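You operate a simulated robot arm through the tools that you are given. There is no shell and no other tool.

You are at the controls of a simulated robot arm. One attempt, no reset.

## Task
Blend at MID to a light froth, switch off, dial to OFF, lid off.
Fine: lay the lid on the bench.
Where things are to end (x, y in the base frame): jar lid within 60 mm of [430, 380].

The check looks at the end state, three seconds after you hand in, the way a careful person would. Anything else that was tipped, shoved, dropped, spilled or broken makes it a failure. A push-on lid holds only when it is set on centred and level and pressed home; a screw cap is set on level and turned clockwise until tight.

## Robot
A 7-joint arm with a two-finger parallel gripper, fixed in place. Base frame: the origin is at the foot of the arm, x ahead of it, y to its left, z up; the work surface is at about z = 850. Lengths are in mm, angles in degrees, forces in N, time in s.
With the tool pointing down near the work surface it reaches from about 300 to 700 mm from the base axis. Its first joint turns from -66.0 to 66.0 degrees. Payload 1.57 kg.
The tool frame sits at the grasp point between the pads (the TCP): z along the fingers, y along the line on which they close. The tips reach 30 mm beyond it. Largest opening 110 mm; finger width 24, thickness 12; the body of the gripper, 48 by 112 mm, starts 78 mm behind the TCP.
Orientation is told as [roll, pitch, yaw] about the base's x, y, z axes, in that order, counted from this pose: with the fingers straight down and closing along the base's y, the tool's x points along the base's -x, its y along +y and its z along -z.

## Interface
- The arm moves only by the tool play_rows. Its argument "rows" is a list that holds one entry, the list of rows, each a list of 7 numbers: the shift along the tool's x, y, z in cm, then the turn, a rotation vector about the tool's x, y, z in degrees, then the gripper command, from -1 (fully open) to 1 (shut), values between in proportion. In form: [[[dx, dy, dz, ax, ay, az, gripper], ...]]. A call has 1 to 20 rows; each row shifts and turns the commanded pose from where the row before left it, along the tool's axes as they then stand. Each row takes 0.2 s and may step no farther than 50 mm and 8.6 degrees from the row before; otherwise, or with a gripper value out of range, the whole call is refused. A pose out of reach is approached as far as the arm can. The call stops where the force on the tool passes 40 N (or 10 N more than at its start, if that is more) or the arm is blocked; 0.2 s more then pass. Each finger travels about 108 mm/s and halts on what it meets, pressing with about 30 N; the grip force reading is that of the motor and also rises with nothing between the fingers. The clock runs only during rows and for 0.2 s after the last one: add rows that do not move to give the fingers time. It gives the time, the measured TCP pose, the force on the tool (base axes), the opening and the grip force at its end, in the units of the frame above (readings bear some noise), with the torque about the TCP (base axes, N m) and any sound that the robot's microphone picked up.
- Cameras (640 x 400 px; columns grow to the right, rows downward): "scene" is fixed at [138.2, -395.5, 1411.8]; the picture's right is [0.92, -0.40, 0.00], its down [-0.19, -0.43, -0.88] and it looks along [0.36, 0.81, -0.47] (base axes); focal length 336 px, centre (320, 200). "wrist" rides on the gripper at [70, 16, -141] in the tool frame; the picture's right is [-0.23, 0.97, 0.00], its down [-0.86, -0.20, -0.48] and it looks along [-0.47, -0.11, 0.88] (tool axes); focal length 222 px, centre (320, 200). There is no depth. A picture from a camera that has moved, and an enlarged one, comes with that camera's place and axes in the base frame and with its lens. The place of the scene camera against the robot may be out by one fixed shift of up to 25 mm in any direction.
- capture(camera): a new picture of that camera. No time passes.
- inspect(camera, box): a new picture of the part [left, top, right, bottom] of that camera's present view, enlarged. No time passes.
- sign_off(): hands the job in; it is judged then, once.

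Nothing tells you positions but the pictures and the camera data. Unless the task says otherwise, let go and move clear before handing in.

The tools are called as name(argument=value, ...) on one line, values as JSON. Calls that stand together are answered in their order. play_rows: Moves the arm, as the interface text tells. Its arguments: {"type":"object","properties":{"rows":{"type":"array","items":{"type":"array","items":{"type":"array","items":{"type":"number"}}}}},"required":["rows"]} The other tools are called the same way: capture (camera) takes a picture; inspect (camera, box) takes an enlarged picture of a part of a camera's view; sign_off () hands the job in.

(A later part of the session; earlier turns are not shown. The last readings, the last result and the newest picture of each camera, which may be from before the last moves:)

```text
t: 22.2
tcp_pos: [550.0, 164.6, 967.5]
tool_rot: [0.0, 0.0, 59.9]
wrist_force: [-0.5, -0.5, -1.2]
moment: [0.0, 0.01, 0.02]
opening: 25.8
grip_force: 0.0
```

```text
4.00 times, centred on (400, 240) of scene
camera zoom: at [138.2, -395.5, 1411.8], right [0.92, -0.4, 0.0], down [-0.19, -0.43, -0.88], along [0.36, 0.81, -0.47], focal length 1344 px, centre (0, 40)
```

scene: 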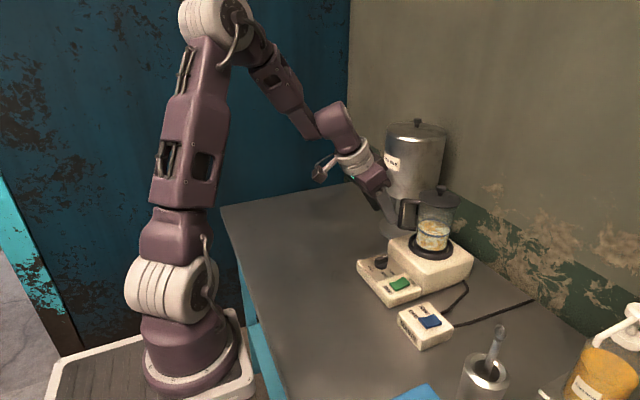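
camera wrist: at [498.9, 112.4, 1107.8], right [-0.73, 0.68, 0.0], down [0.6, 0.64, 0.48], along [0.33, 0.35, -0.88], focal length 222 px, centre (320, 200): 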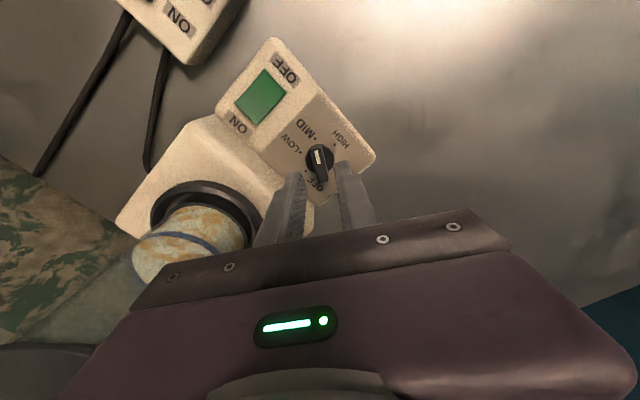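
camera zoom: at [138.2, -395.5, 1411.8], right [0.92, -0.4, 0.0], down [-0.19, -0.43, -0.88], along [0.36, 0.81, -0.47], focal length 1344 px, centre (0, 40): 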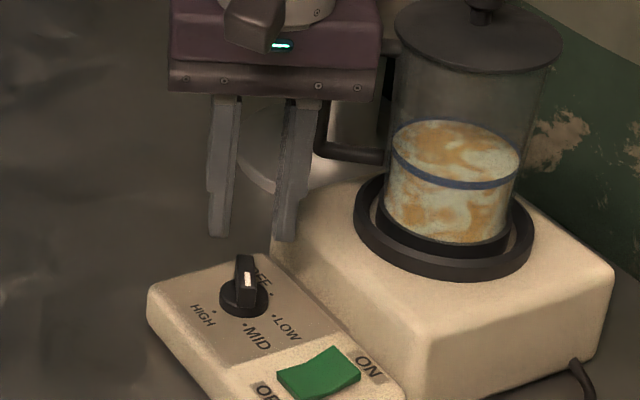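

Everything clears by an estimated 15+ mm. Descend to the bar and close gently.

play_rows(rows=[[[0, 0, 2.2, 0, 0, 0, 0.53], [0, 0, 2.0, 0, 0, 0, 0.53], [0, 0, 0, 0, 0, 0, 0.53]]])

inspect(camera="wrist", box=[240, 100, 400, 220])

inspect(camera="scene", box=[350, 190, 450, 290])

```text
t: 23.0
tcp_pos: [547.8, 166.1, 926.3]
tool_rot: [-0.1, 0.0, 60.1]
wrist_force: [0.0, -0.1, -0.1]
moment: [0.03, -0.03, 0.01]
opening: 25.9
grip_force: 0.1
```

```text
3.33 times, centred on (320, 160) of wrist
camera zoom: at [498.4, 112.9, 1066.7], right [-0.73, 0.68, 0.0], down [0.6, 0.64, 0.48], along [0.33, 0.35, -0.88], focal length 740 px, centre (320, 333)
```

zoom: 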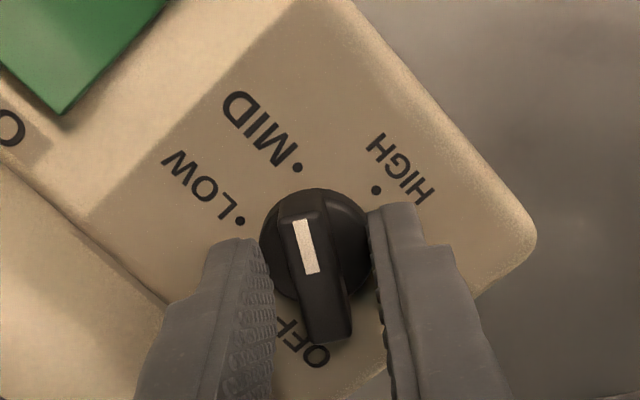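

```text
4.00 times, centred on (400, 240) of scene
camera zoom: at [138.2, -395.5, 1411.8], right [0.92, -0.4, 0.0], down [-0.19, -0.43, -0.88], along [0.36, 0.81, -0.47], focal length 1344 px, centre (0, 40)
```

zoom: 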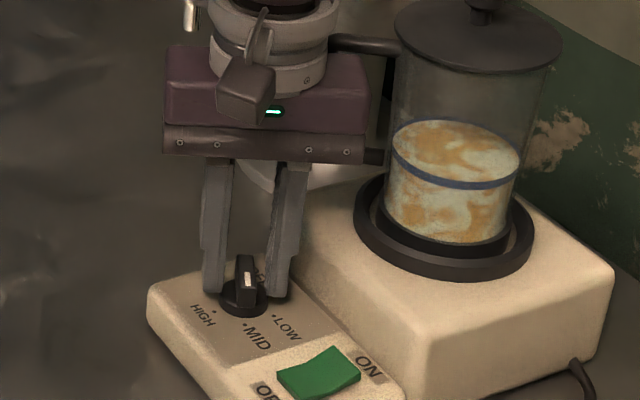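

Bar is between the fingers, pointer nearly at the MID dot. Closing to square it.

play_rows(rows=[[[0, 0, 0, 0, 0, 0, 0.7], [0, 0, 0, 0, 0, 0, 0.85], [0, 0, 0, 0, 0, 0, 1.0], [0, 0, 0, 0, 0, 0, 1.0]]])

inspect(camera="wrist", box=[240, 100, 400, 220])

```text
t: 24.0
tcp_pos: [549.8, 164.4, 926.2]
tool_rot: [-0.1, 0.0, 60.0]
wrist_force: [10.6, -4.5, -4.2]
moment: [0.05, -0.29, -0.03]
opening: 10.9
grip_force: 28.6
```

```text
3.33 times, centred on (320, 160) of wrist
camera zoom: at [499.0, 112.4, 1066.8], right [-0.73, 0.68, 0.0], down [0.6, 0.64, 0.48], along [0.33, 0.35, -0.88], focal length 740 px, centre (320, 333)
```

zoom: 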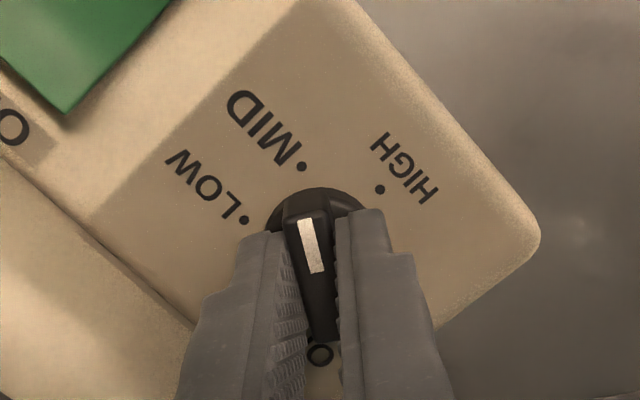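

The pointer is squared on MID. Release, lift clear, back away and return yaw to 0.

play_rows(rows=[[[0, 0, 0, 0, 0, 0, 0.6], [0, 0, 0, 0, 0, 0, 0.53], [0, 0, -4.5, 0, 0, 0, 0.53], [0, 0, -4.5, 0, 0, 0, 0.53], [2.0, 3.4, 0, 0, 0, 0, 0.53], [0, 0, 0, 0, 0, 8.5, 0.6], [0, 0, 0, 0, 0, 8.5, 0.8], [0, 0, 0, 0, 0, 8.5, 1.0], [0, 0, 0, 0, 0, 8.5, 1.0], [0, 0, 0, 0, 0, 8.5, 1.0], [0, 0, 0, 0, 0, 8.5, 1.0], [0, 0, 0, 0, 0, 8.5, 1.0], [0, 0, 0, 0, 0, 0.5, 1.0], [0, 0, 0, 0, 0, 0, 1.0]]])

inspect(camera="scene", box=[345, 225, 445, 315])

capture(camera="wrist")

```text
t: 27.0
tcp_pos: [509.2, 163.6, 1015.3]
tool_rot: [-0.1, -0.1, 0.1]
wrist_force: [0.2, 0.1, 0.3]
moment: [0.01, 0.0, 0.01]
opening: 0.1
grip_force: 21.2
```

```text
4.44 times, centred on (395, 270) of scene
camera zoom: at [138.2, -395.5, 1411.8], right [0.92, -0.4, 0.0], down [-0.19, -0.43, -0.88], along [0.36, 0.81, -0.47], focal length 1493 px, centre (-13, -111)
```

zoom: 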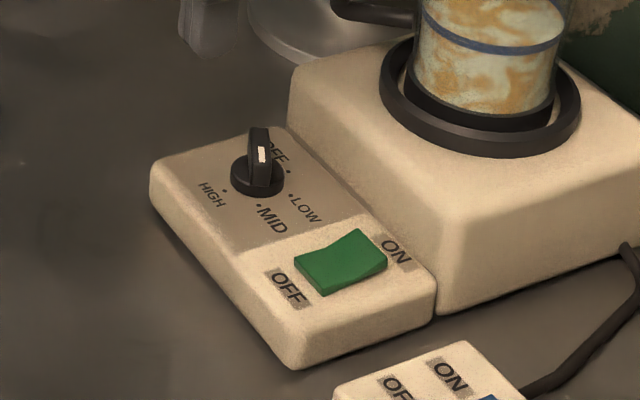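

```text
taken
camera wrist: at [437.6, 180.5, 1155.8], right [0.23, 0.97, 0.0], down [0.85, -0.2, 0.48], along [0.47, -0.11, -0.88], focal length 222 px, centre (320, 200)
```

wrist: 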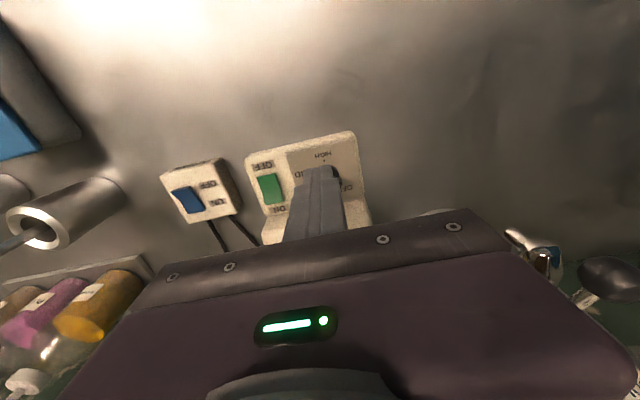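

Dial reads MID. Now to the green rocker: hover closed fingers above its ON end.

play_rows(rows=[[[-1.37, -3.85, 0, 0, 0, 0, 1.0], [-1.37, -3.85, 0, 0, 0, 0, 1.0], [-1.37, 0, 2.75, 0, 0, 0, 1.0], [-1.37, 0, 2.75, 0, 0, 0, 1.0], [0, 0, 0, 0, 0, 0, 1.0]]])

inspect(camera="scene", box=[345, 215, 445, 315])

capture(camera="wrist")

```text
t: 28.2
tcp_pos: [564.0, 87.6, 958.2]
tool_rot: [0.0, 0.0, 0.0]
wrist_force: [0.2, -0.5, -0.1]
moment: [0.0, -0.02, -0.02]
opening: 0.1
grip_force: 21.3
```

```text
4.00 times, centred on (395, 265) of scene
camera zoom: at [138.2, -395.5, 1411.8], right [0.92, -0.4, 0.0], down [-0.19, -0.43, -0.88], along [0.36, 0.81, -0.47], focal length 1344 px, centre (20, -60)
```

zoom: 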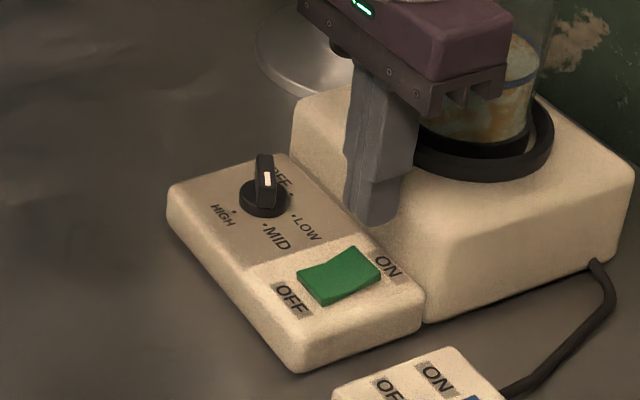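

```text
taken
camera wrist: at [493.1, 103.4, 1099.4], right [0.23, 0.97, 0.0], down [0.85, -0.2, 0.48], along [0.47, -0.11, -0.88], focal length 222 px, centre (320, 200)
```

wrist: 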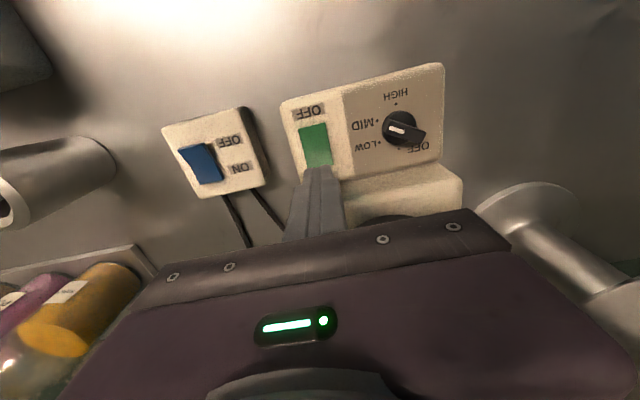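

Good alignment over the ON end. Descend slowly and press, stopping by force.

play_rows(rows=[[[0, -0.05, 2.0, 0, 0, 0, 1.0], [0, 0, 1.0, 0, 0, 0, 1.0], [0, 0, 0.3, 0, 0, 0, 1.0], [0, 0, 0.3, 0, 0, 0, 1.0]]])

inspect(camera="scene", box=[355, 225, 435, 305])

```text
t: 29.2
tcp_pos: [565.5, 87.4, 924.3]
tool_rot: [0.1, 0.1, 0.1]
wrist_force: [1.2, 0.6, 0.3]
moment: [-0.02, 0.0, 0.0]
opening: 0.0
grip_force: 21.1
```

```text
5.00 times, centred on (395, 265) of scene
camera zoom: at [138.2, -395.5, 1411.7], right [0.92, -0.4, 0.0], down [-0.19, -0.43, -0.88], along [0.36, 0.81, -0.47], focal length 1680 px, centre (-55, -125)
```

zoom: 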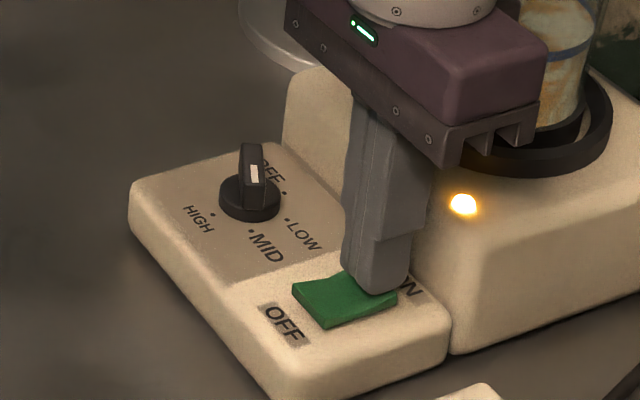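

The indicator lamp on the blender lit — it's running. Lift and move back out of the scene camera's line to watch the froth.

play_rows(rows=[[[0.5, 0, -2.5, 0, 0, 0, 1.0], [4.5, 0, 0, 0, 0, 0, 1.0]]])

inspect(camera="scene", box=[355, 180, 475, 310])

```text
t: 29.8
tcp_pos: [514.1, 88.0, 948.6]
tool_rot: [0.1, 0.1, 0.0]
wrist_force: [-0.2, -0.8, -0.4]
moment: [-0.01, -0.06, 0.05]
opening: 0.1
grip_force: 21.3
```

```text
3.08 times, centred on (415, 245) of scene
camera zoom: at [138.2, -395.5, 1411.8], right [0.92, -0.4, 0.0], down [-0.19, -0.43, -0.88], along [0.36, 0.81, -0.47], focal length 1034 px, centre (28, 62)
```

zoom: 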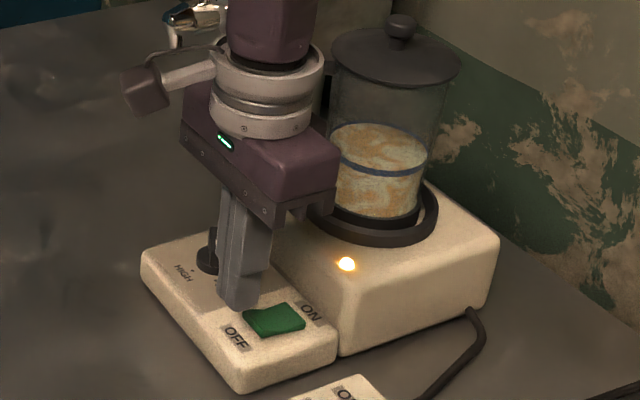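

Running, and the jar is visible. Watching the contents closely.

inspect(camera="scene", box=[410, 180, 460, 255])

play_rows(rows=[[[0, 0, 0, 0, 0, 0, 1.0], [0, 0, 0, 0, 0, 0, 1.0]]])

inspect(camera="scene", box=[410, 180, 460, 255])

```text
5.33 times, centred on (435, 218) of scene
camera zoom: at [138.2, -395.5, 1411.8], right [0.92, -0.4, 0.0], down [-0.19, -0.43, -0.88], along [0.36, 0.81, -0.47], focal length 1792 px, centre (-293, 107)
```

zoom: 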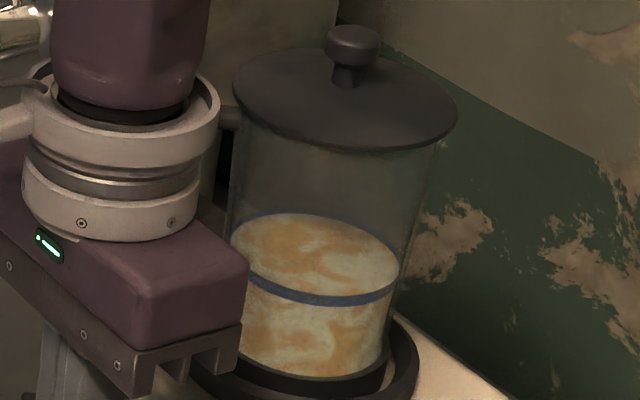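

```text
t: 30.4
tcp_pos: [515.3, 87.2, 948.5]
tool_rot: [0.0, 0.1, 0.0]
wrist_force: [-0.3, 0.1, 0.4]
moment: [0.01, 0.03, 0.0]
opening: 0.1
grip_force: 22.0
```

```text
5.33 times, centred on (435, 218) of scene
camera zoom: at [138.2, -395.5, 1411.8], right [0.92, -0.4, 0.0], down [-0.19, -0.43, -0.88], along [0.36, 0.81, -0.47], focal length 1792 px, centre (-293, 107)
```

zoom: 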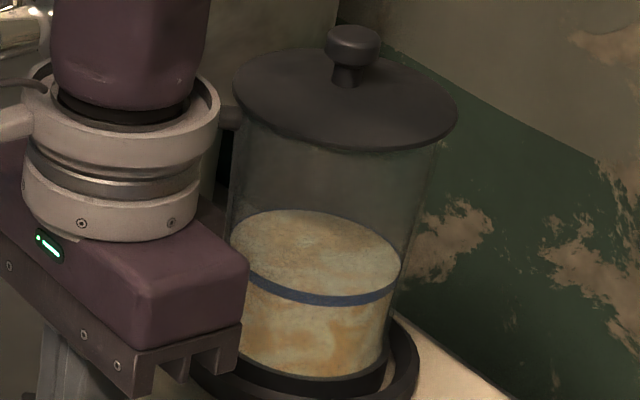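

Mixing quickly. I'll move to just above the OFF end while continuing to watch.

play_rows(rows=[[[-1.7, 0, 1.3, 0, 0, 0, 1.0]]])

inspect(camera="scene", box=[410, 180, 460, 255])

```text
t: 30.8
tcp_pos: [531.7, 87.9, 934.7]
tool_rot: [0.1, 0.0, 0.0]
wrist_force: [-0.5, -0.8, 0.6]
moment: [-0.01, 0.0, 0.03]
opening: 0.1
grip_force: 20.8
```

```text
5.33 times, centred on (435, 218) of scene
camera zoom: at [138.2, -395.5, 1411.8], right [0.92, -0.4, 0.0], down [-0.19, -0.43, -0.88], along [0.36, 0.81, -0.47], focal length 1792 px, centre (-293, 107)
```

zoom: 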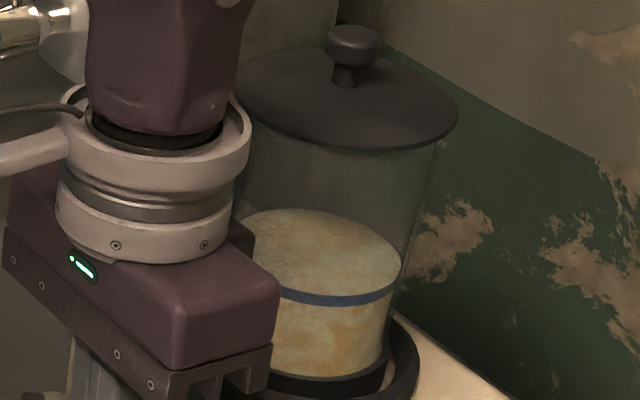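

play_rows(rows=[[[0, 0, 0, 0, 0, 0, 1.0], [0, 0, 0, 0, 0, 0, 1.0]]])

inspect(camera="scene", box=[410, 180, 460, 255])

```text
t: 31.4
tcp_pos: [531.7, 88.5, 934.7]
tool_rot: [0.0, -0.1, 0.0]
wrist_force: [0.3, 0.6, -0.1]
moment: [-0.01, 0.02, -0.01]
opening: 0.0
grip_force: 21.5
```

```text
5.33 times, centred on (435, 218) of scene
camera zoom: at [138.2, -395.5, 1411.8], right [0.92, -0.4, 0.0], down [-0.19, -0.43, -0.88], along [0.36, 0.81, -0.47], focal length 1792 px, centre (-293, 107)
```

zoom: 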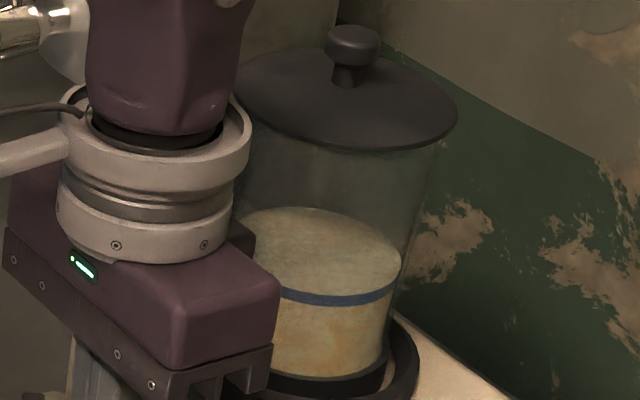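

play_rows(rows=[[[0, 0, 0, 0, 0, 0, 1.0], [0, 0, 0, 0, 0, 0, 1.0]]])

inspect(camera="scene", box=[410, 180, 460, 255])

```text
t: 32.0
tcp_pos: [530.3, 89.2, 934.2]
tool_rot: [0.0, 0.0, -0.1]
wrist_force: [-0.4, 0.4, -0.8]
moment: [0.01, 0.02, 0.0]
opening: 0.1
grip_force: 21.0
```

```text
5.33 times, centred on (435, 218) of scene
camera zoom: at [138.2, -395.5, 1411.8], right [0.92, -0.4, 0.0], down [-0.19, -0.43, -0.88], along [0.36, 0.81, -0.47], focal length 1792 px, centre (-293, 107)
```

zoom: 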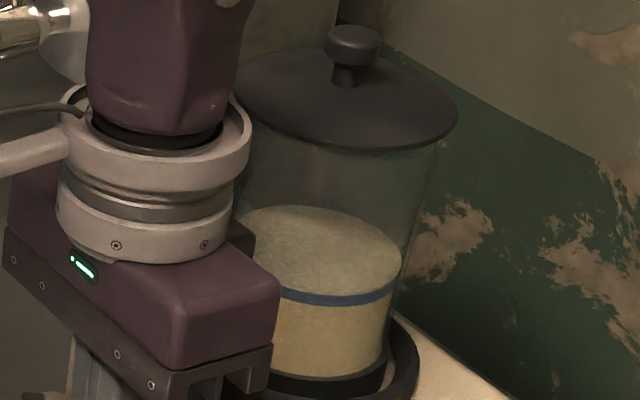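

inspect(camera="scene", box=[425, 212, 447, 254])

play_rows(rows=[[[0, 0, 0, 0, 0, 0, 1.0], [0, 0, 0, 0, 0, 0, 1.0]]])

inspect(camera="scene", box=[425, 212, 447, 254])

```text
9.52 times, centred on (436, 233) of scene
camera zoom: at [138.2, -395.5, 1411.8], right [0.92, -0.4, 0.0], down [-0.19, -0.43, -0.88], along [0.36, 0.81, -0.47], focal length 3199 px, centre (-785, -114)
```

zoom: 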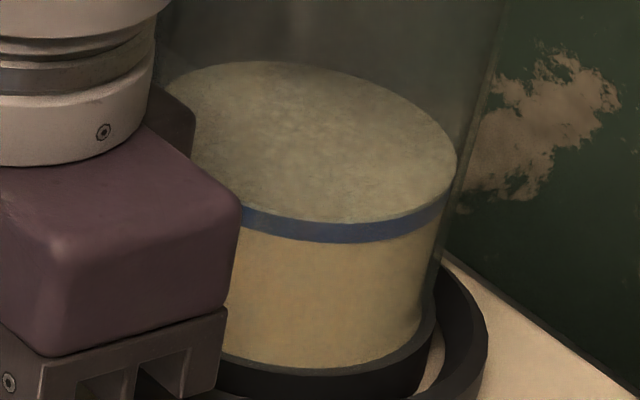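

```text
t: 32.6
tcp_pos: [530.3, 88.1, 935.3]
tool_rot: [0.0, 0.0, 0.0]
wrist_force: [-0.4, 0.6, -0.4]
moment: [-0.04, 0.0, 0.0]
opening: 0.1
grip_force: 21.1
```

```text
9.52 times, centred on (436, 233) of scene
camera zoom: at [138.2, -395.5, 1411.8], right [0.92, -0.4, 0.0], down [-0.19, -0.43, -0.88], along [0.36, 0.81, -0.47], focal length 3199 px, centre (-785, -114)
```

zoom: 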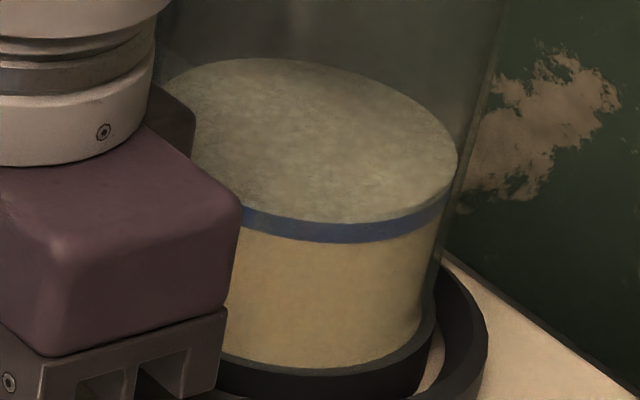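

play_rows(rows=[[[0, 0, 0, 0, 0, 0, 1.0], [0, 0, 0, 0, 0, 0, 1.0]]])

inspect(camera="scene", box=[425, 212, 447, 254])

```text
t: 33.2
tcp_pos: [531.3, 89.1, 935.2]
tool_rot: [0.0, -0.1, 0.0]
wrist_force: [-0.3, -0.7, -0.1]
moment: [0.0, 0.01, 0.02]
opening: 0.0
grip_force: 21.6
```

```text
9.52 times, centred on (436, 233) of scene
camera zoom: at [138.2, -395.5, 1411.8], right [0.92, -0.4, 0.0], down [-0.19, -0.43, -0.88], along [0.36, 0.81, -0.47], focal length 3199 px, centre (-785, -114)
```

zoom: 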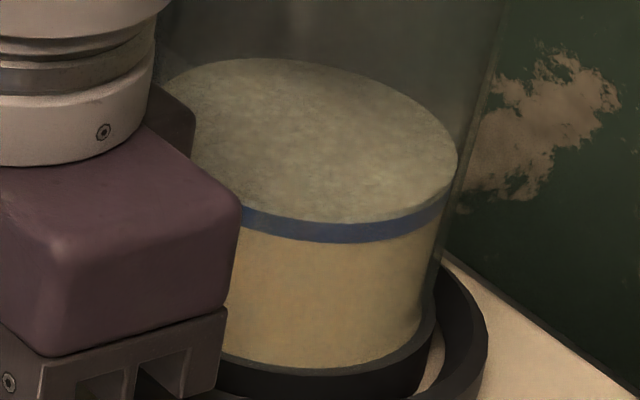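

inspect(camera="scene", box=[355, 200, 475, 310])

play_rows(rows=[[[0, 0, 0, 0, 0, 0, 1.0]]])

inspect(camera="scene", box=[425, 212, 447, 254])

```text
3.64 times, centred on (415, 255) of scene
camera zoom: at [138.2, -395.5, 1411.8], right [0.92, -0.4, 0.0], down [-0.19, -0.43, -0.88], along [0.36, 0.81, -0.47], focal length 1222 px, centre (-26, 0)
```

zoom: 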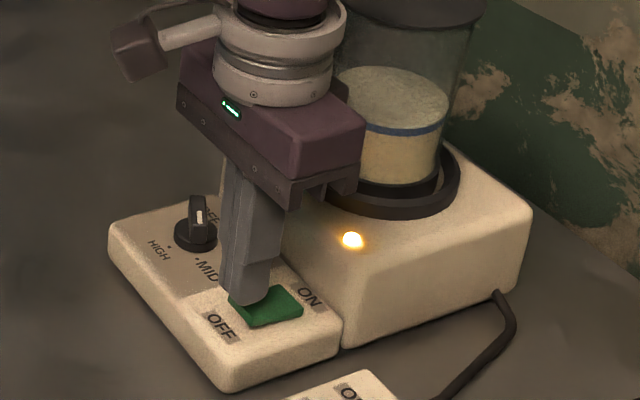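

```text
t: 33.6
tcp_pos: [530.6, 88.7, 935.4]
tool_rot: [0.1, 0.0, 0.0]
wrist_force: [0.5, 0.6, -0.3]
moment: [0.04, 0.0, 0.01]
opening: 0.0
grip_force: 21.2
```

```text
9.52 times, centred on (436, 233) of scene
camera zoom: at [138.2, -395.5, 1411.8], right [0.92, -0.4, 0.0], down [-0.19, -0.43, -0.88], along [0.36, 0.81, -0.47], focal length 3199 px, centre (-785, -114)
```

zoom: 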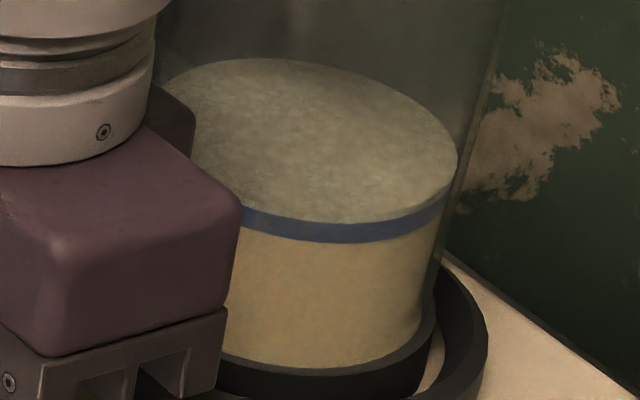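

inspect(camera="scene", box=[428, 216, 442, 234])

```text
16.00 times, centred on (435, 225) of scene
camera zoom: at [138.2, -395.5, 1411.8], right [0.92, -0.4, 0.0], down [-0.19, -0.43, -0.88], along [0.36, 0.81, -0.47], focal length 5374 px, centre (-1520, -200)
```

zoom: 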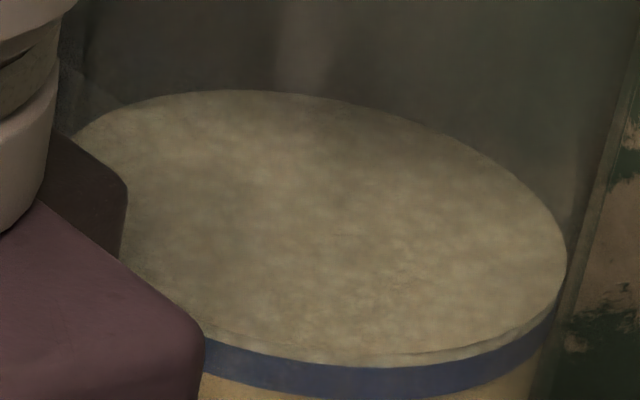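

play_rows(rows=[[[0, 0, 0, 0, 0, 0, 1.0]]])

inspect(camera="scene", box=[428, 216, 442, 234])

```text
t: 34.0
tcp_pos: [531.7, 88.6, 934.8]
tool_rot: [0.0, 0.0, 0.1]
wrist_force: [-0.3, 0.5, -0.4]
moment: [0.01, 0.0, 0.01]
opening: 0.0
grip_force: 21.8
```

```text
16.00 times, centred on (435, 225) of scene
camera zoom: at [138.2, -395.5, 1411.8], right [0.92, -0.4, 0.0], down [-0.19, -0.43, -0.88], along [0.36, 0.81, -0.47], focal length 5374 px, centre (-1520, -200)
```

zoom: 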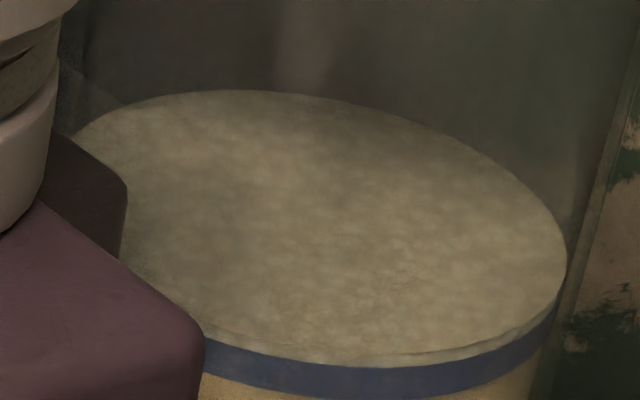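

The contents are uniform with a thin pale froth layer above the mark, and it has stayed steady for over a second: that is a light froth. Pressing OFF now.

play_rows(rows=[[[0, -0.1, 1.0, 0, 0, 0, 1.0], [0, 0, 0.4, 0, 0, 0, 1.0], [0, 0, 0.2, 0, 0, 0, 1.0]]])

inspect(camera="scene", box=[355, 200, 475, 310])

```text
t: 34.8
tcp_pos: [531.4, 85.9, 923.0]
tool_rot: [0.1, -0.1, 0.1]
wrist_force: [-8.0, -1.3, 12.9]
moment: [0.0, 0.09, 0.0]
opening: 0.0
grip_force: 21.8
stopped in row 3: the force on the tool passed its limit at 47 N (the readings are from after the stop); the commanded pose is now the measured one
```

```text
3.64 times, centred on (415, 255) of scene
camera zoom: at [137.8, -395.6, 1411.8], right [0.92, -0.4, 0.0], down [-0.19, -0.43, -0.88], along [0.36, 0.81, -0.47], focal length 1222 px, centre (-26, 0)
```

zoom: 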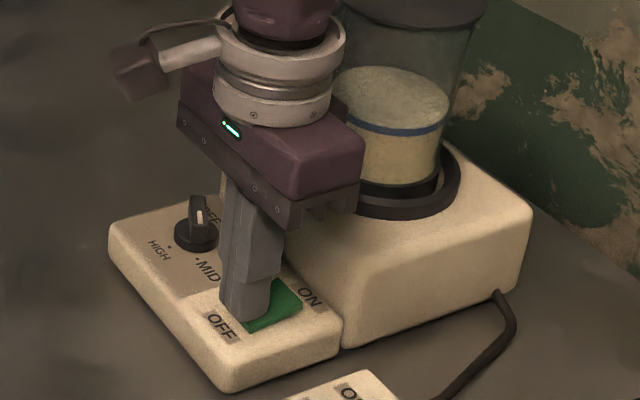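

The lamp is out — blender off. Lift off the rocker and check everything.

play_rows(rows=[[[0, 0, -2.0, 0, 0, 0, 1.0], [1.0, 0, -4.0, 0, 0, 0, 1.0], [2.0, 0, -3.0, 0, 0, 0, 1.0], [0, 0, 0, 0, 0, 0, 1.0]]])

inspect(camera="scene", box=[355, 200, 475, 310])

inspect(camera="scene", box=[360, 265, 425, 310])

inspect(camera="scene", box=[412, 180, 462, 255])

```text
t: 35.8
tcp_pos: [503.4, 84.8, 1013.1]
tool_rot: [0.1, -0.3, 0.0]
wrist_force: [0.7, 0.5, -0.3]
moment: [-0.01, -0.03, 0.0]
opening: 0.1
grip_force: 21.5
```

```text
3.64 times, centred on (415, 255) of scene
camera zoom: at [138.2, -395.5, 1411.8], right [0.92, -0.4, 0.0], down [-0.19, -0.43, -0.88], along [0.36, 0.81, -0.47], focal length 1222 px, centre (-26, 0)
```

zoom: 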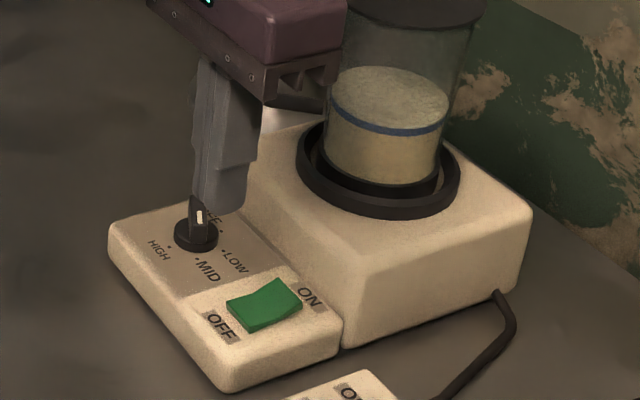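

```text
8.89 times, centred on (392, 288) of scene
camera zoom: at [138.2, -395.5, 1411.8], right [0.92, -0.4, 0.0], down [-0.19, -0.43, -0.88], along [0.36, 0.81, -0.47], focal length 2986 px, centre (-324, -578)
```

zoom: 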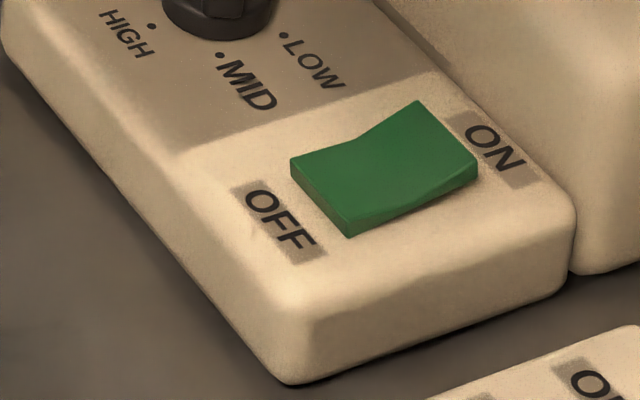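

```text
5.33 times, centred on (437, 218) of scene
camera zoom: at [138.2, -395.5, 1411.8], right [0.92, -0.4, 0.0], down [-0.19, -0.43, -0.88], along [0.36, 0.81, -0.47], focal length 1792 px, centre (-304, 107)
```

zoom: 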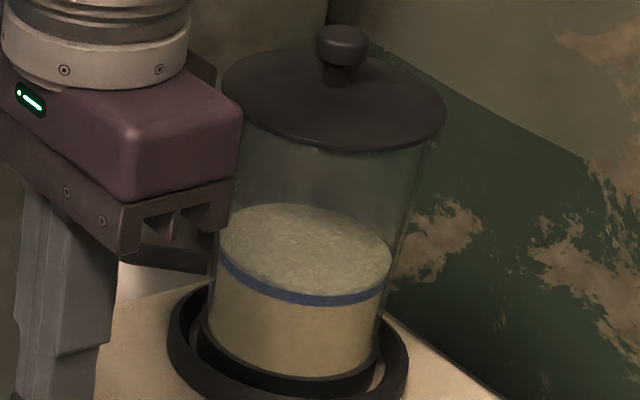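

Rocker is at OFF, lamp out, froth thin and pale. Next I return the dial: closed fingers come down on the −x side of the pointer and nudge it counter-clockwise back toward OFF.

play_rows(rows=[[[-0.5, 2.91, 0, 0, 0, 0, 1.0], [-0.5, 2.91, 0, 0, 0, 0, 1.0], [0, 0, 4.4, 0, 0, 0, 1.0], [0, 0, 3.4, 0, 0, 0, 1.0], [0, 0, 1.0, 0, 0, 0, 1.0], [0, 0, 0, 0, 0, 0, 1.0]]])

inspect(camera="scene", box=[350, 210, 440, 300])

```text
t: 37.1
tcp_pos: [513.6, 144.6, 925.1]
tool_rot: [0.1, -0.2, -0.1]
wrist_force: [-0.9, 0.1, 0.3]
moment: [-0.02, 0.0, 0.0]
opening: 0.0
grip_force: 21.3
```

```text
4.44 times, centred on (395, 255) of scene
camera zoom: at [138.2, -395.5, 1411.8], right [0.92, -0.4, 0.0], down [-0.19, -0.43, -0.88], along [0.36, 0.81, -0.47], focal length 1493 px, centre (-13, -44)
```

zoom: 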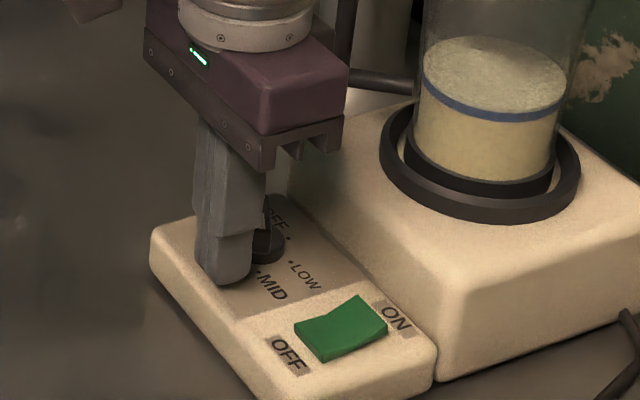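

In position at the −x side of the pointer. Pushing +x gradually.

play_rows(rows=[[[-0.6, 0, 0, 0, 0, 0, 1.0], [-0.5, 0, 0, 0, 0, 0, 1.0], [-0.4, 0, 0, 0, 0, 0, 1.0], [-0.4, 0, 0, 0, 0, 0, 1.0], [-0.4, 0, 0, 0, 0, 0, 1.0]]])

inspect(camera="scene", box=[350, 210, 440, 300])

```text
t: 38.4
tcp_pos: [535.2, 144.0, 924.4]
tool_rot: [0.2, -0.1, 0.0]
wrist_force: [-0.6, -1.6, 0.5]
moment: [-0.03, 0.04, 0.01]
opening: 0.1
grip_force: 21.5
```

```text
4.44 times, centred on (395, 255) of scene
camera zoom: at [138.2, -395.6, 1411.7], right [0.92, -0.4, 0.0], down [-0.19, -0.43, -0.88], along [0.36, 0.81, -0.47], focal length 1493 px, centre (-13, -44)
```

zoom: 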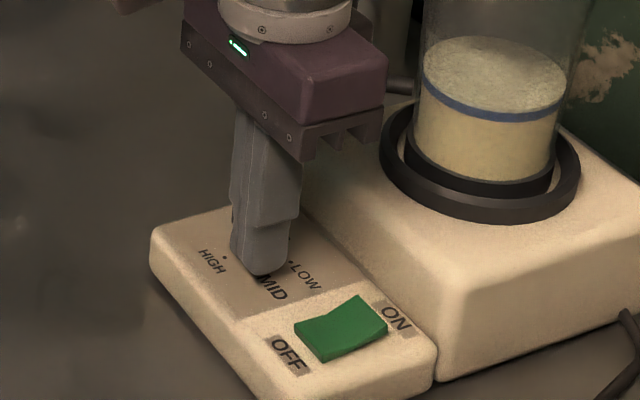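

Low forces, dial hidden behind the finger but should be near −65°. Continue pushing to bring it near OFF.

play_rows(rows=[[[-0.4, 0, 0, 0, 0, 0, 1.0], [-0.4, 0, 0, 0, 0, 0, 1.0], [-0.3, 0, 0, 0, 0, 0, 1.0], [-0.2, 0, 0, 0, 0, 0, 1.0]]])

inspect(camera="scene", box=[350, 210, 440, 300])

```text
t: 39.4
tcp_pos: [547.2, 144.0, 924.3]
tool_rot: [0.1, -0.2, 0.0]
wrist_force: [0.3, -0.3, 0.4]
moment: [-0.03, 0.0, 0.0]
opening: 0.0
grip_force: 21.3
```

```text
4.44 times, centred on (395, 255) of scene
camera zoom: at [138.2, -395.5, 1411.8], right [0.92, -0.4, 0.0], down [-0.19, -0.43, -0.88], along [0.36, 0.81, -0.47], focal length 1493 px, centre (-13, -44)
```

zoom: 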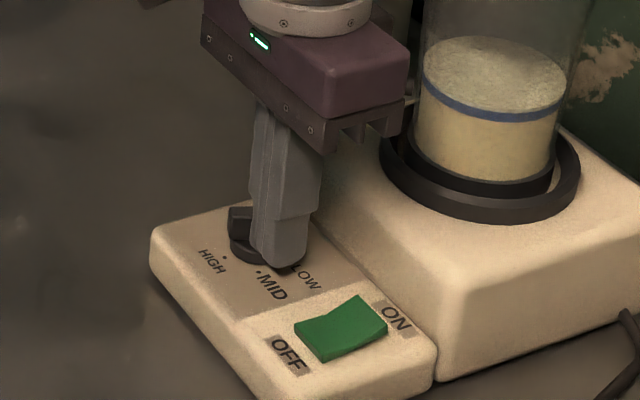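

Pointer has swung near OFF. Retreat, lift, and check its angle from the wrist view.

play_rows(rows=[[[2.0, 0, 0, 0, 0, 0, 1.0], [0, 0, -4.4, 0, 0, 0, 0.6], [0, 0, -4.4, 0, 0, 0, 0.28], [2.0, 2.1, 0, 0, 0, 0, 0.28], [0, 0, 0, 0, 0, 0, 0.28]]])

inspect(camera="wrist", box=[280, 135, 370, 205])

```text
t: 40.5
tcp_pos: [508.2, 166.5, 1012.9]
tool_rot: [0.2, -0.2, 0.0]
wrist_force: [0.0, 0.1, 0.1]
moment: [0.01, 0.03, 0.01]
opening: 39.9
grip_force: 0.0
```

```text
5.71 times, centred on (325, 170) of wrist
camera zoom: at [436.3, 182.6, 1153.5], right [0.23, 0.97, 0.0], down [0.85, -0.2, 0.48], along [0.47, -0.11, -0.88], focal length 1269 px, centre (291, 371)
```

zoom: 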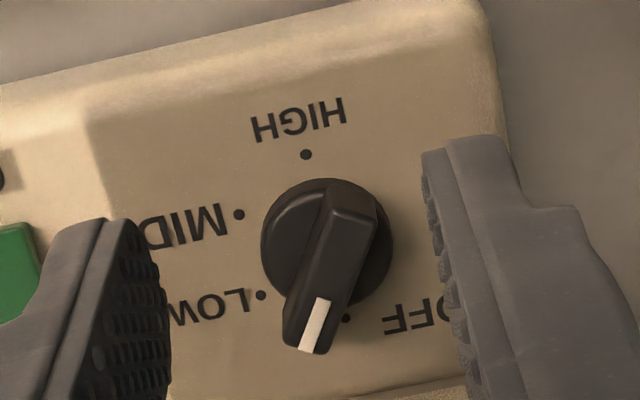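

Pointer is at about −30°. I'll grip it vertically at yaw −20° and rotate it the rest of the way to OFF.

play_rows(rows=[[[-4.1, -0.15, 0, 0, 0, 0, 0.28], [0, 0, 0, 0, 0, 8.5, 0.28], [0, 0, 0, 0, 0, 8.5, 0.28], [0, 0, 0, 0, 0, 3.0, 0.28], [0, 0, 4.4, 0, 0, 0, 0.28], [0, 0, 2.2, 0, 0, 0, 0.28], [0, 0, 0, 0, 0, 0, 0.28]]])

inspect(camera="wrist", box=[240, 100, 400, 220])

inspect(camera="scene", box=[350, 190, 450, 290])

```text
t: 42.1
tcp_pos: [549.2, 164.6, 945.5]
tool_rot: [0.2, -0.2, -20.0]
wrist_force: [-0.2, -0.3, -0.4]
moment: [0.03, 0.01, 0.02]
opening: 39.5
grip_force: 0.1
```

```text
3.33 times, centred on (320, 160) of wrist
camera zoom: at [487.0, 203.8, 1086.2], right [0.55, 0.84, 0.0], down [0.73, -0.48, 0.48], along [0.4, -0.26, -0.88], focal length 740 px, centre (320, 333)
```

zoom: 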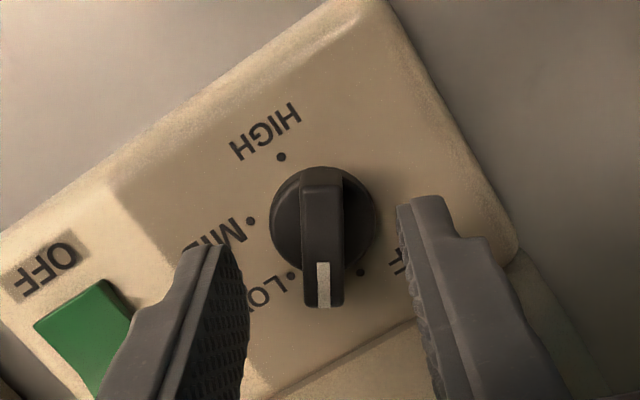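

```text
4.00 times, centred on (400, 240) of scene
camera zoom: at [138.2, -395.5, 1411.8], right [0.92, -0.4, 0.0], down [-0.19, -0.43, -0.88], along [0.36, 0.81, -0.47], focal length 1344 px, centre (0, 40)
```

zoom: 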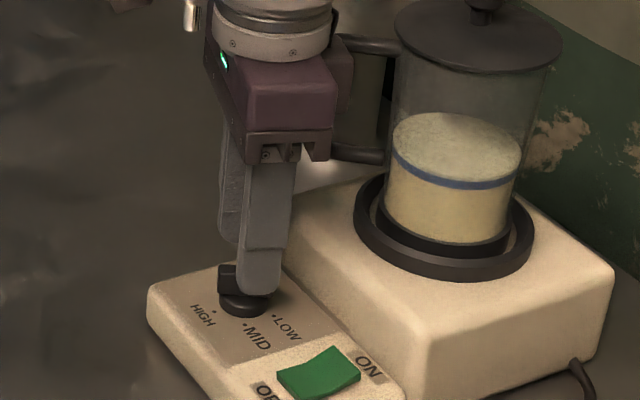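

Centred over the bar. Lower, grip, and rotate +20° to OFF.

play_rows(rows=[[[0, 0, 2.0, 0, 0, 0, 0.28], [0, 0, 0, 0, 0, 0, 0.6], [0, 0, 0, 0, 0, 0, 0.8], [0, 0, 0, 0, 0, 0, 1.0], [0, 0, 0, 0, 0, 0, 1.0]]])

inspect(camera="wrist", box=[240, 100, 400, 220])

```text
t: 43.4
tcp_pos: [549.0, 165.2, 926.2]
tool_rot: [0.2, 0.0, -19.9]
wrist_force: [2.4, 9.5, -7.3]
moment: [-0.03, -0.41, 0.04]
opening: 10.9
grip_force: 27.9
```

```text
3.33 times, centred on (320, 160) of wrist
camera zoom: at [487.5, 204.0, 1067.3], right [0.55, 0.84, 0.0], down [0.73, -0.48, 0.48], along [0.4, -0.26, -0.88], focal length 740 px, centre (320, 333)
```

zoom: 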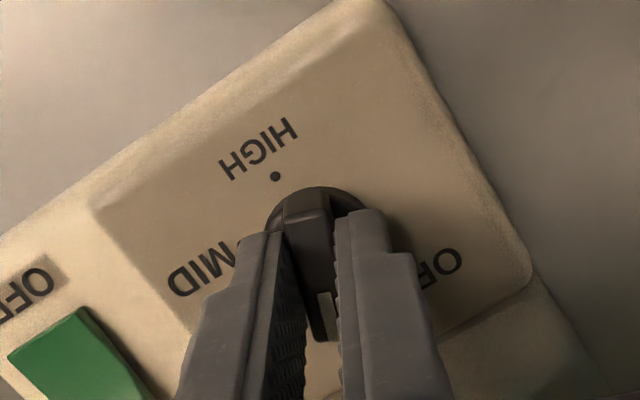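

play_rows(rows=[[[0, 0.05, 0, 0, 0, -7.0, 1.0], [0, 0.05, 0, 0, 0, -7.0, 1.0], [0, 0, 0, 0, 0, -6.0, 1.0], [0, 0, 0, 0, 0, 0, 1.0]]])

inspect(camera="wrist", box=[240, 100, 400, 220])

```text
t: 44.4
tcp_pos: [549.4, 165.2, 926.4]
tool_rot: [0.1, -0.2, 0.1]
wrist_force: [3.5, 13.3, -17.1]
moment: [0.24, 0.06, -0.05]
opening: 11.0
grip_force: 28.2
```

```text
3.33 times, centred on (320, 160) of wrist
camera zoom: at [477.7, 181.0, 1067.2], right [0.23, 0.97, 0.0], down [0.85, -0.2, 0.48], along [0.47, -0.11, -0.88], focal length 740 px, centre (320, 333)
```

zoom: 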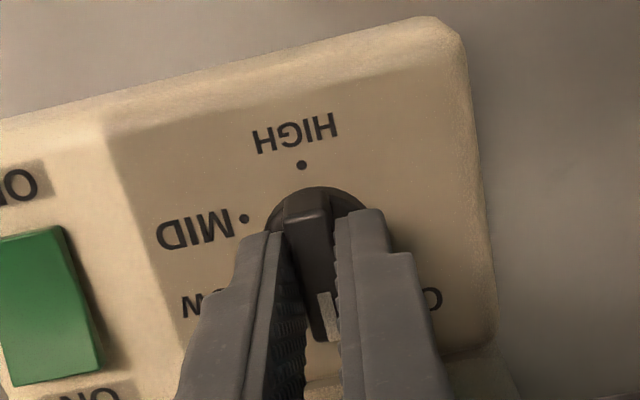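

Dial at OFF. Release, lift and verify.

play_rows(rows=[[[0, 0, 0, 0, 0, 0, 0.6], [0, 0, 0, 0, 0, 0, 0.28], [0, 0, -4.4, 0, 0, 0, 0.28], [0, 0, -4.4, 0, 0, 0, 0.28], [4.1, 0.15, 0, 0, 0, 0, 0.28], [0, 0, 0, 0, 0, 0, 0.28]]])

inspect(camera="wrist", box=[280, 135, 370, 205])

inspect(camera="scene", box=[345, 200, 475, 310])

```text
t: 45.8
tcp_pos: [508.7, 165.8, 1014.8]
tool_rot: [0.1, -0.2, 0.0]
wrist_force: [0.4, 0.4, -0.3]
moment: [0.0, -0.01, 0.02]
opening: 39.6
grip_force: 0.0
```

```text
5.71 times, centred on (325, 170) of wrist
camera zoom: at [436.6, 181.6, 1154.7], right [0.23, 0.97, 0.0], down [0.85, -0.2, 0.48], along [0.47, -0.11, -0.88], focal length 1269 px, centre (291, 371)
```

zoom: 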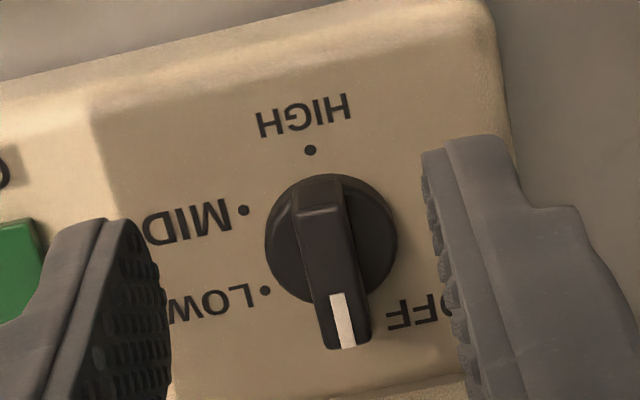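

```text
3.64 times, centred on (410, 255) of scene
camera zoom: at [138.2, -395.5, 1411.8], right [0.92, -0.4, 0.0], down [-0.19, -0.43, -0.88], along [0.36, 0.81, -0.47], focal length 1222 px, centre (-7, 0)
```

zoom: 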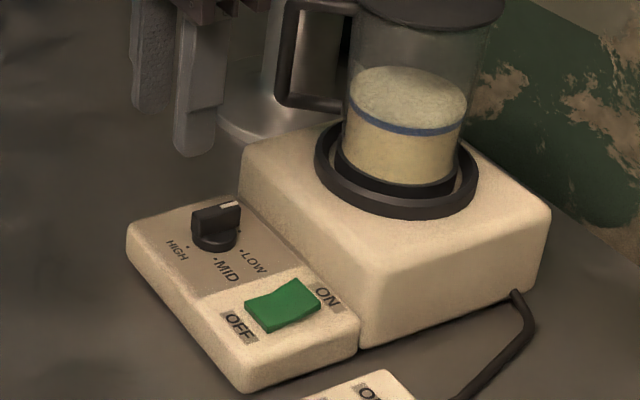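

Dial matches its original OFF position, switch off. Now the lid: I rise, lean the tool 30° for reach, and move to a viewpoint in front of the lid knob.

play_rows(rows=[[[0, 0, -4.5, 0, 0, 0, 0.1], [0, 0, -4.5, 0, 0, 0, -0.1], [0, 0, -4.5, 0, 0, 0, -0.1], [0, 0, 0, 0, -7.5, 0, -0.1], [0, 0, 0, 0, -7.5, 0, -0.1], [0, 0, 0, 0, -7.5, 0, -0.1], [0, 0, 0, 0, -7.5, 0, -0.1], [-2.6, -1.07, 1.5, 0, 0, 0, -0.1], [-2.6, -1.07, 1.5, 0, 0, 0, -0.1], [0, 0, 0, 0, 0, 0, -0.1]]])

capture(camera="wrist")

capture(camera="scene")

```text
t: 48.0
tcp_pos: [568.9, 144.5, 1150.5]
tool_rot: [0.1, -30.3, 0.0]
wrist_force: [-0.8, 0.4, -0.3]
moment: [0.01, 0.0, 0.01]
opening: 60.7
grip_force: 0.0
```

```text
taken
camera wrist: at [435.7, 160.2, 1237.2], right [0.2, 0.97, 0.12], down [0.5, -0.2, 0.84], along [0.84, -0.11, -0.52], focal length 222 px, centre (320, 200)
```

wrist: 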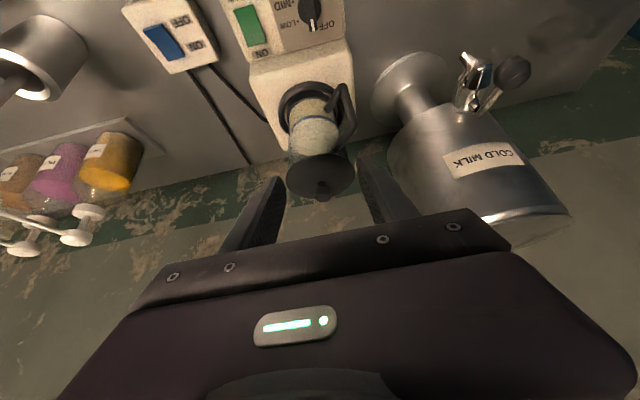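

```text
taken
```

scene: 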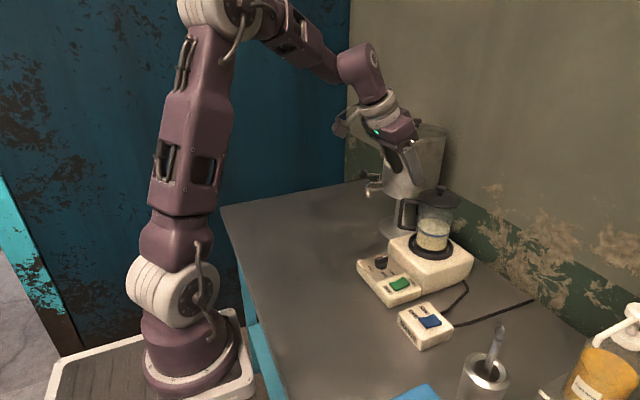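

The lid knob is visible between the fingers. Zoom to triangulate it.

inspect(camera="wrist", box=[260, 75, 390, 210])

inspect(camera="wrist", box=[275, 140, 365, 205])

```text
2.96 times, centred on (325, 142) of wrist
camera zoom: at [435.7, 160.2, 1237.2], right [0.2, 0.97, 0.12], down [0.5, -0.2, 0.84], along [0.84, -0.11, -0.52], focal length 658 px, centre (305, 370)
```

zoom: 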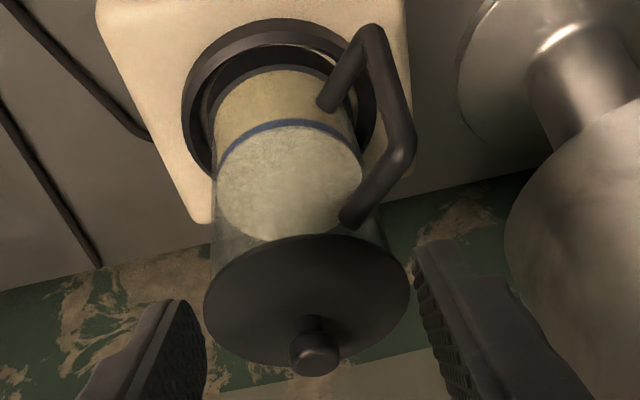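

```text
6.15 times, centred on (320, 172) of wrist
camera zoom: at [435.7, 160.2, 1237.2], right [0.2, 0.97, 0.12], down [0.5, -0.2, 0.84], along [0.84, -0.11, -0.52], focal length 1367 px, centre (320, 369)
```

zoom: 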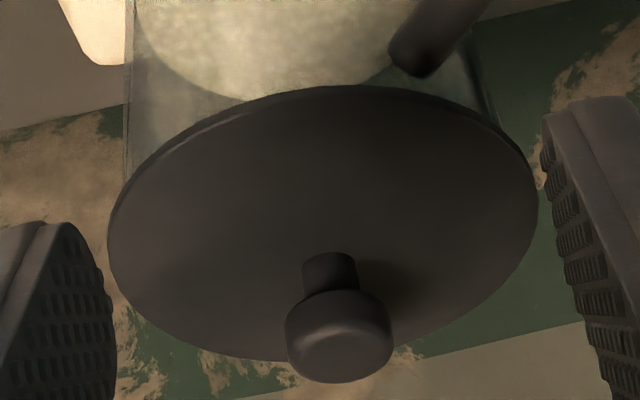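

I now place the knob top at about (668,134.5,1090), lid rim at z≈1060, head 22 mm wide and 8 mm tall on a 12 mm stem. Move to a hover directly above the knob with a 45 mm opening, testing reach.

play_rows(rows=[[[-2.54, -0.33, 1.48, 0, 0, 0, 0.18], [-2.54, -0.33, 1.48, 0, 0, 0, 0.18], [-2.54, -0.33, 1.48, 0, 0, 0, 0.18], [0, 0, 0, 0, 0, 0, 0.18]]])

inspect(camera="wrist", box=[240, 75, 400, 215])

inspect(camera="scene", box=[370, 100, 490, 240])

```text
t: 49.0
tcp_pos: [654.7, 135.6, 1149.7]
tool_rot: [0.2, -30.2, 0.0]
wrist_force: [0.1, -0.2, -0.7]
moment: [-0.04, 0.02, 0.02]
opening: 45.1
grip_force: 0.0
```

```text
2.86 times, centred on (320, 145) of wrist
camera zoom: at [522.7, 150.7, 1236.8], right [0.2, 0.97, 0.12], down [0.5, -0.2, 0.84], along [0.84, -0.11, -0.53], focal length 635 px, centre (320, 357)
```

zoom: 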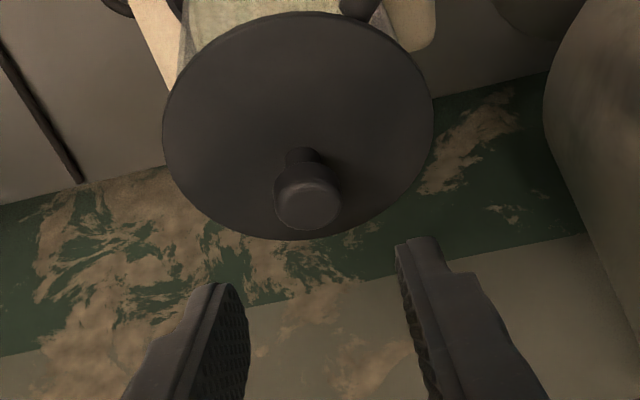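

```text
2.86 times, centred on (430, 170) of scene
camera zoom: at [138.2, -395.5, 1411.8], right [0.92, -0.4, 0.0], down [-0.19, -0.43, -0.88], along [0.36, 0.81, -0.47], focal length 960 px, centre (6, 286)
```

zoom: 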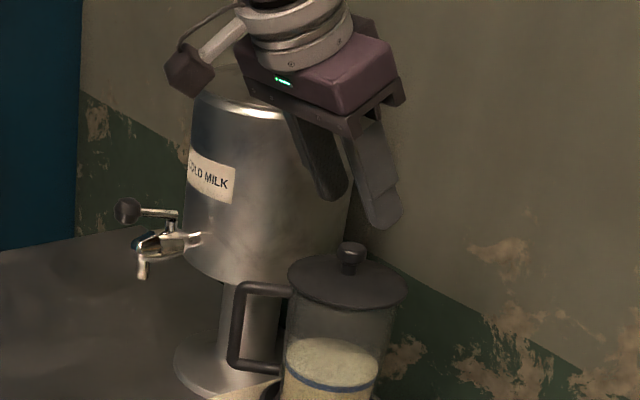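

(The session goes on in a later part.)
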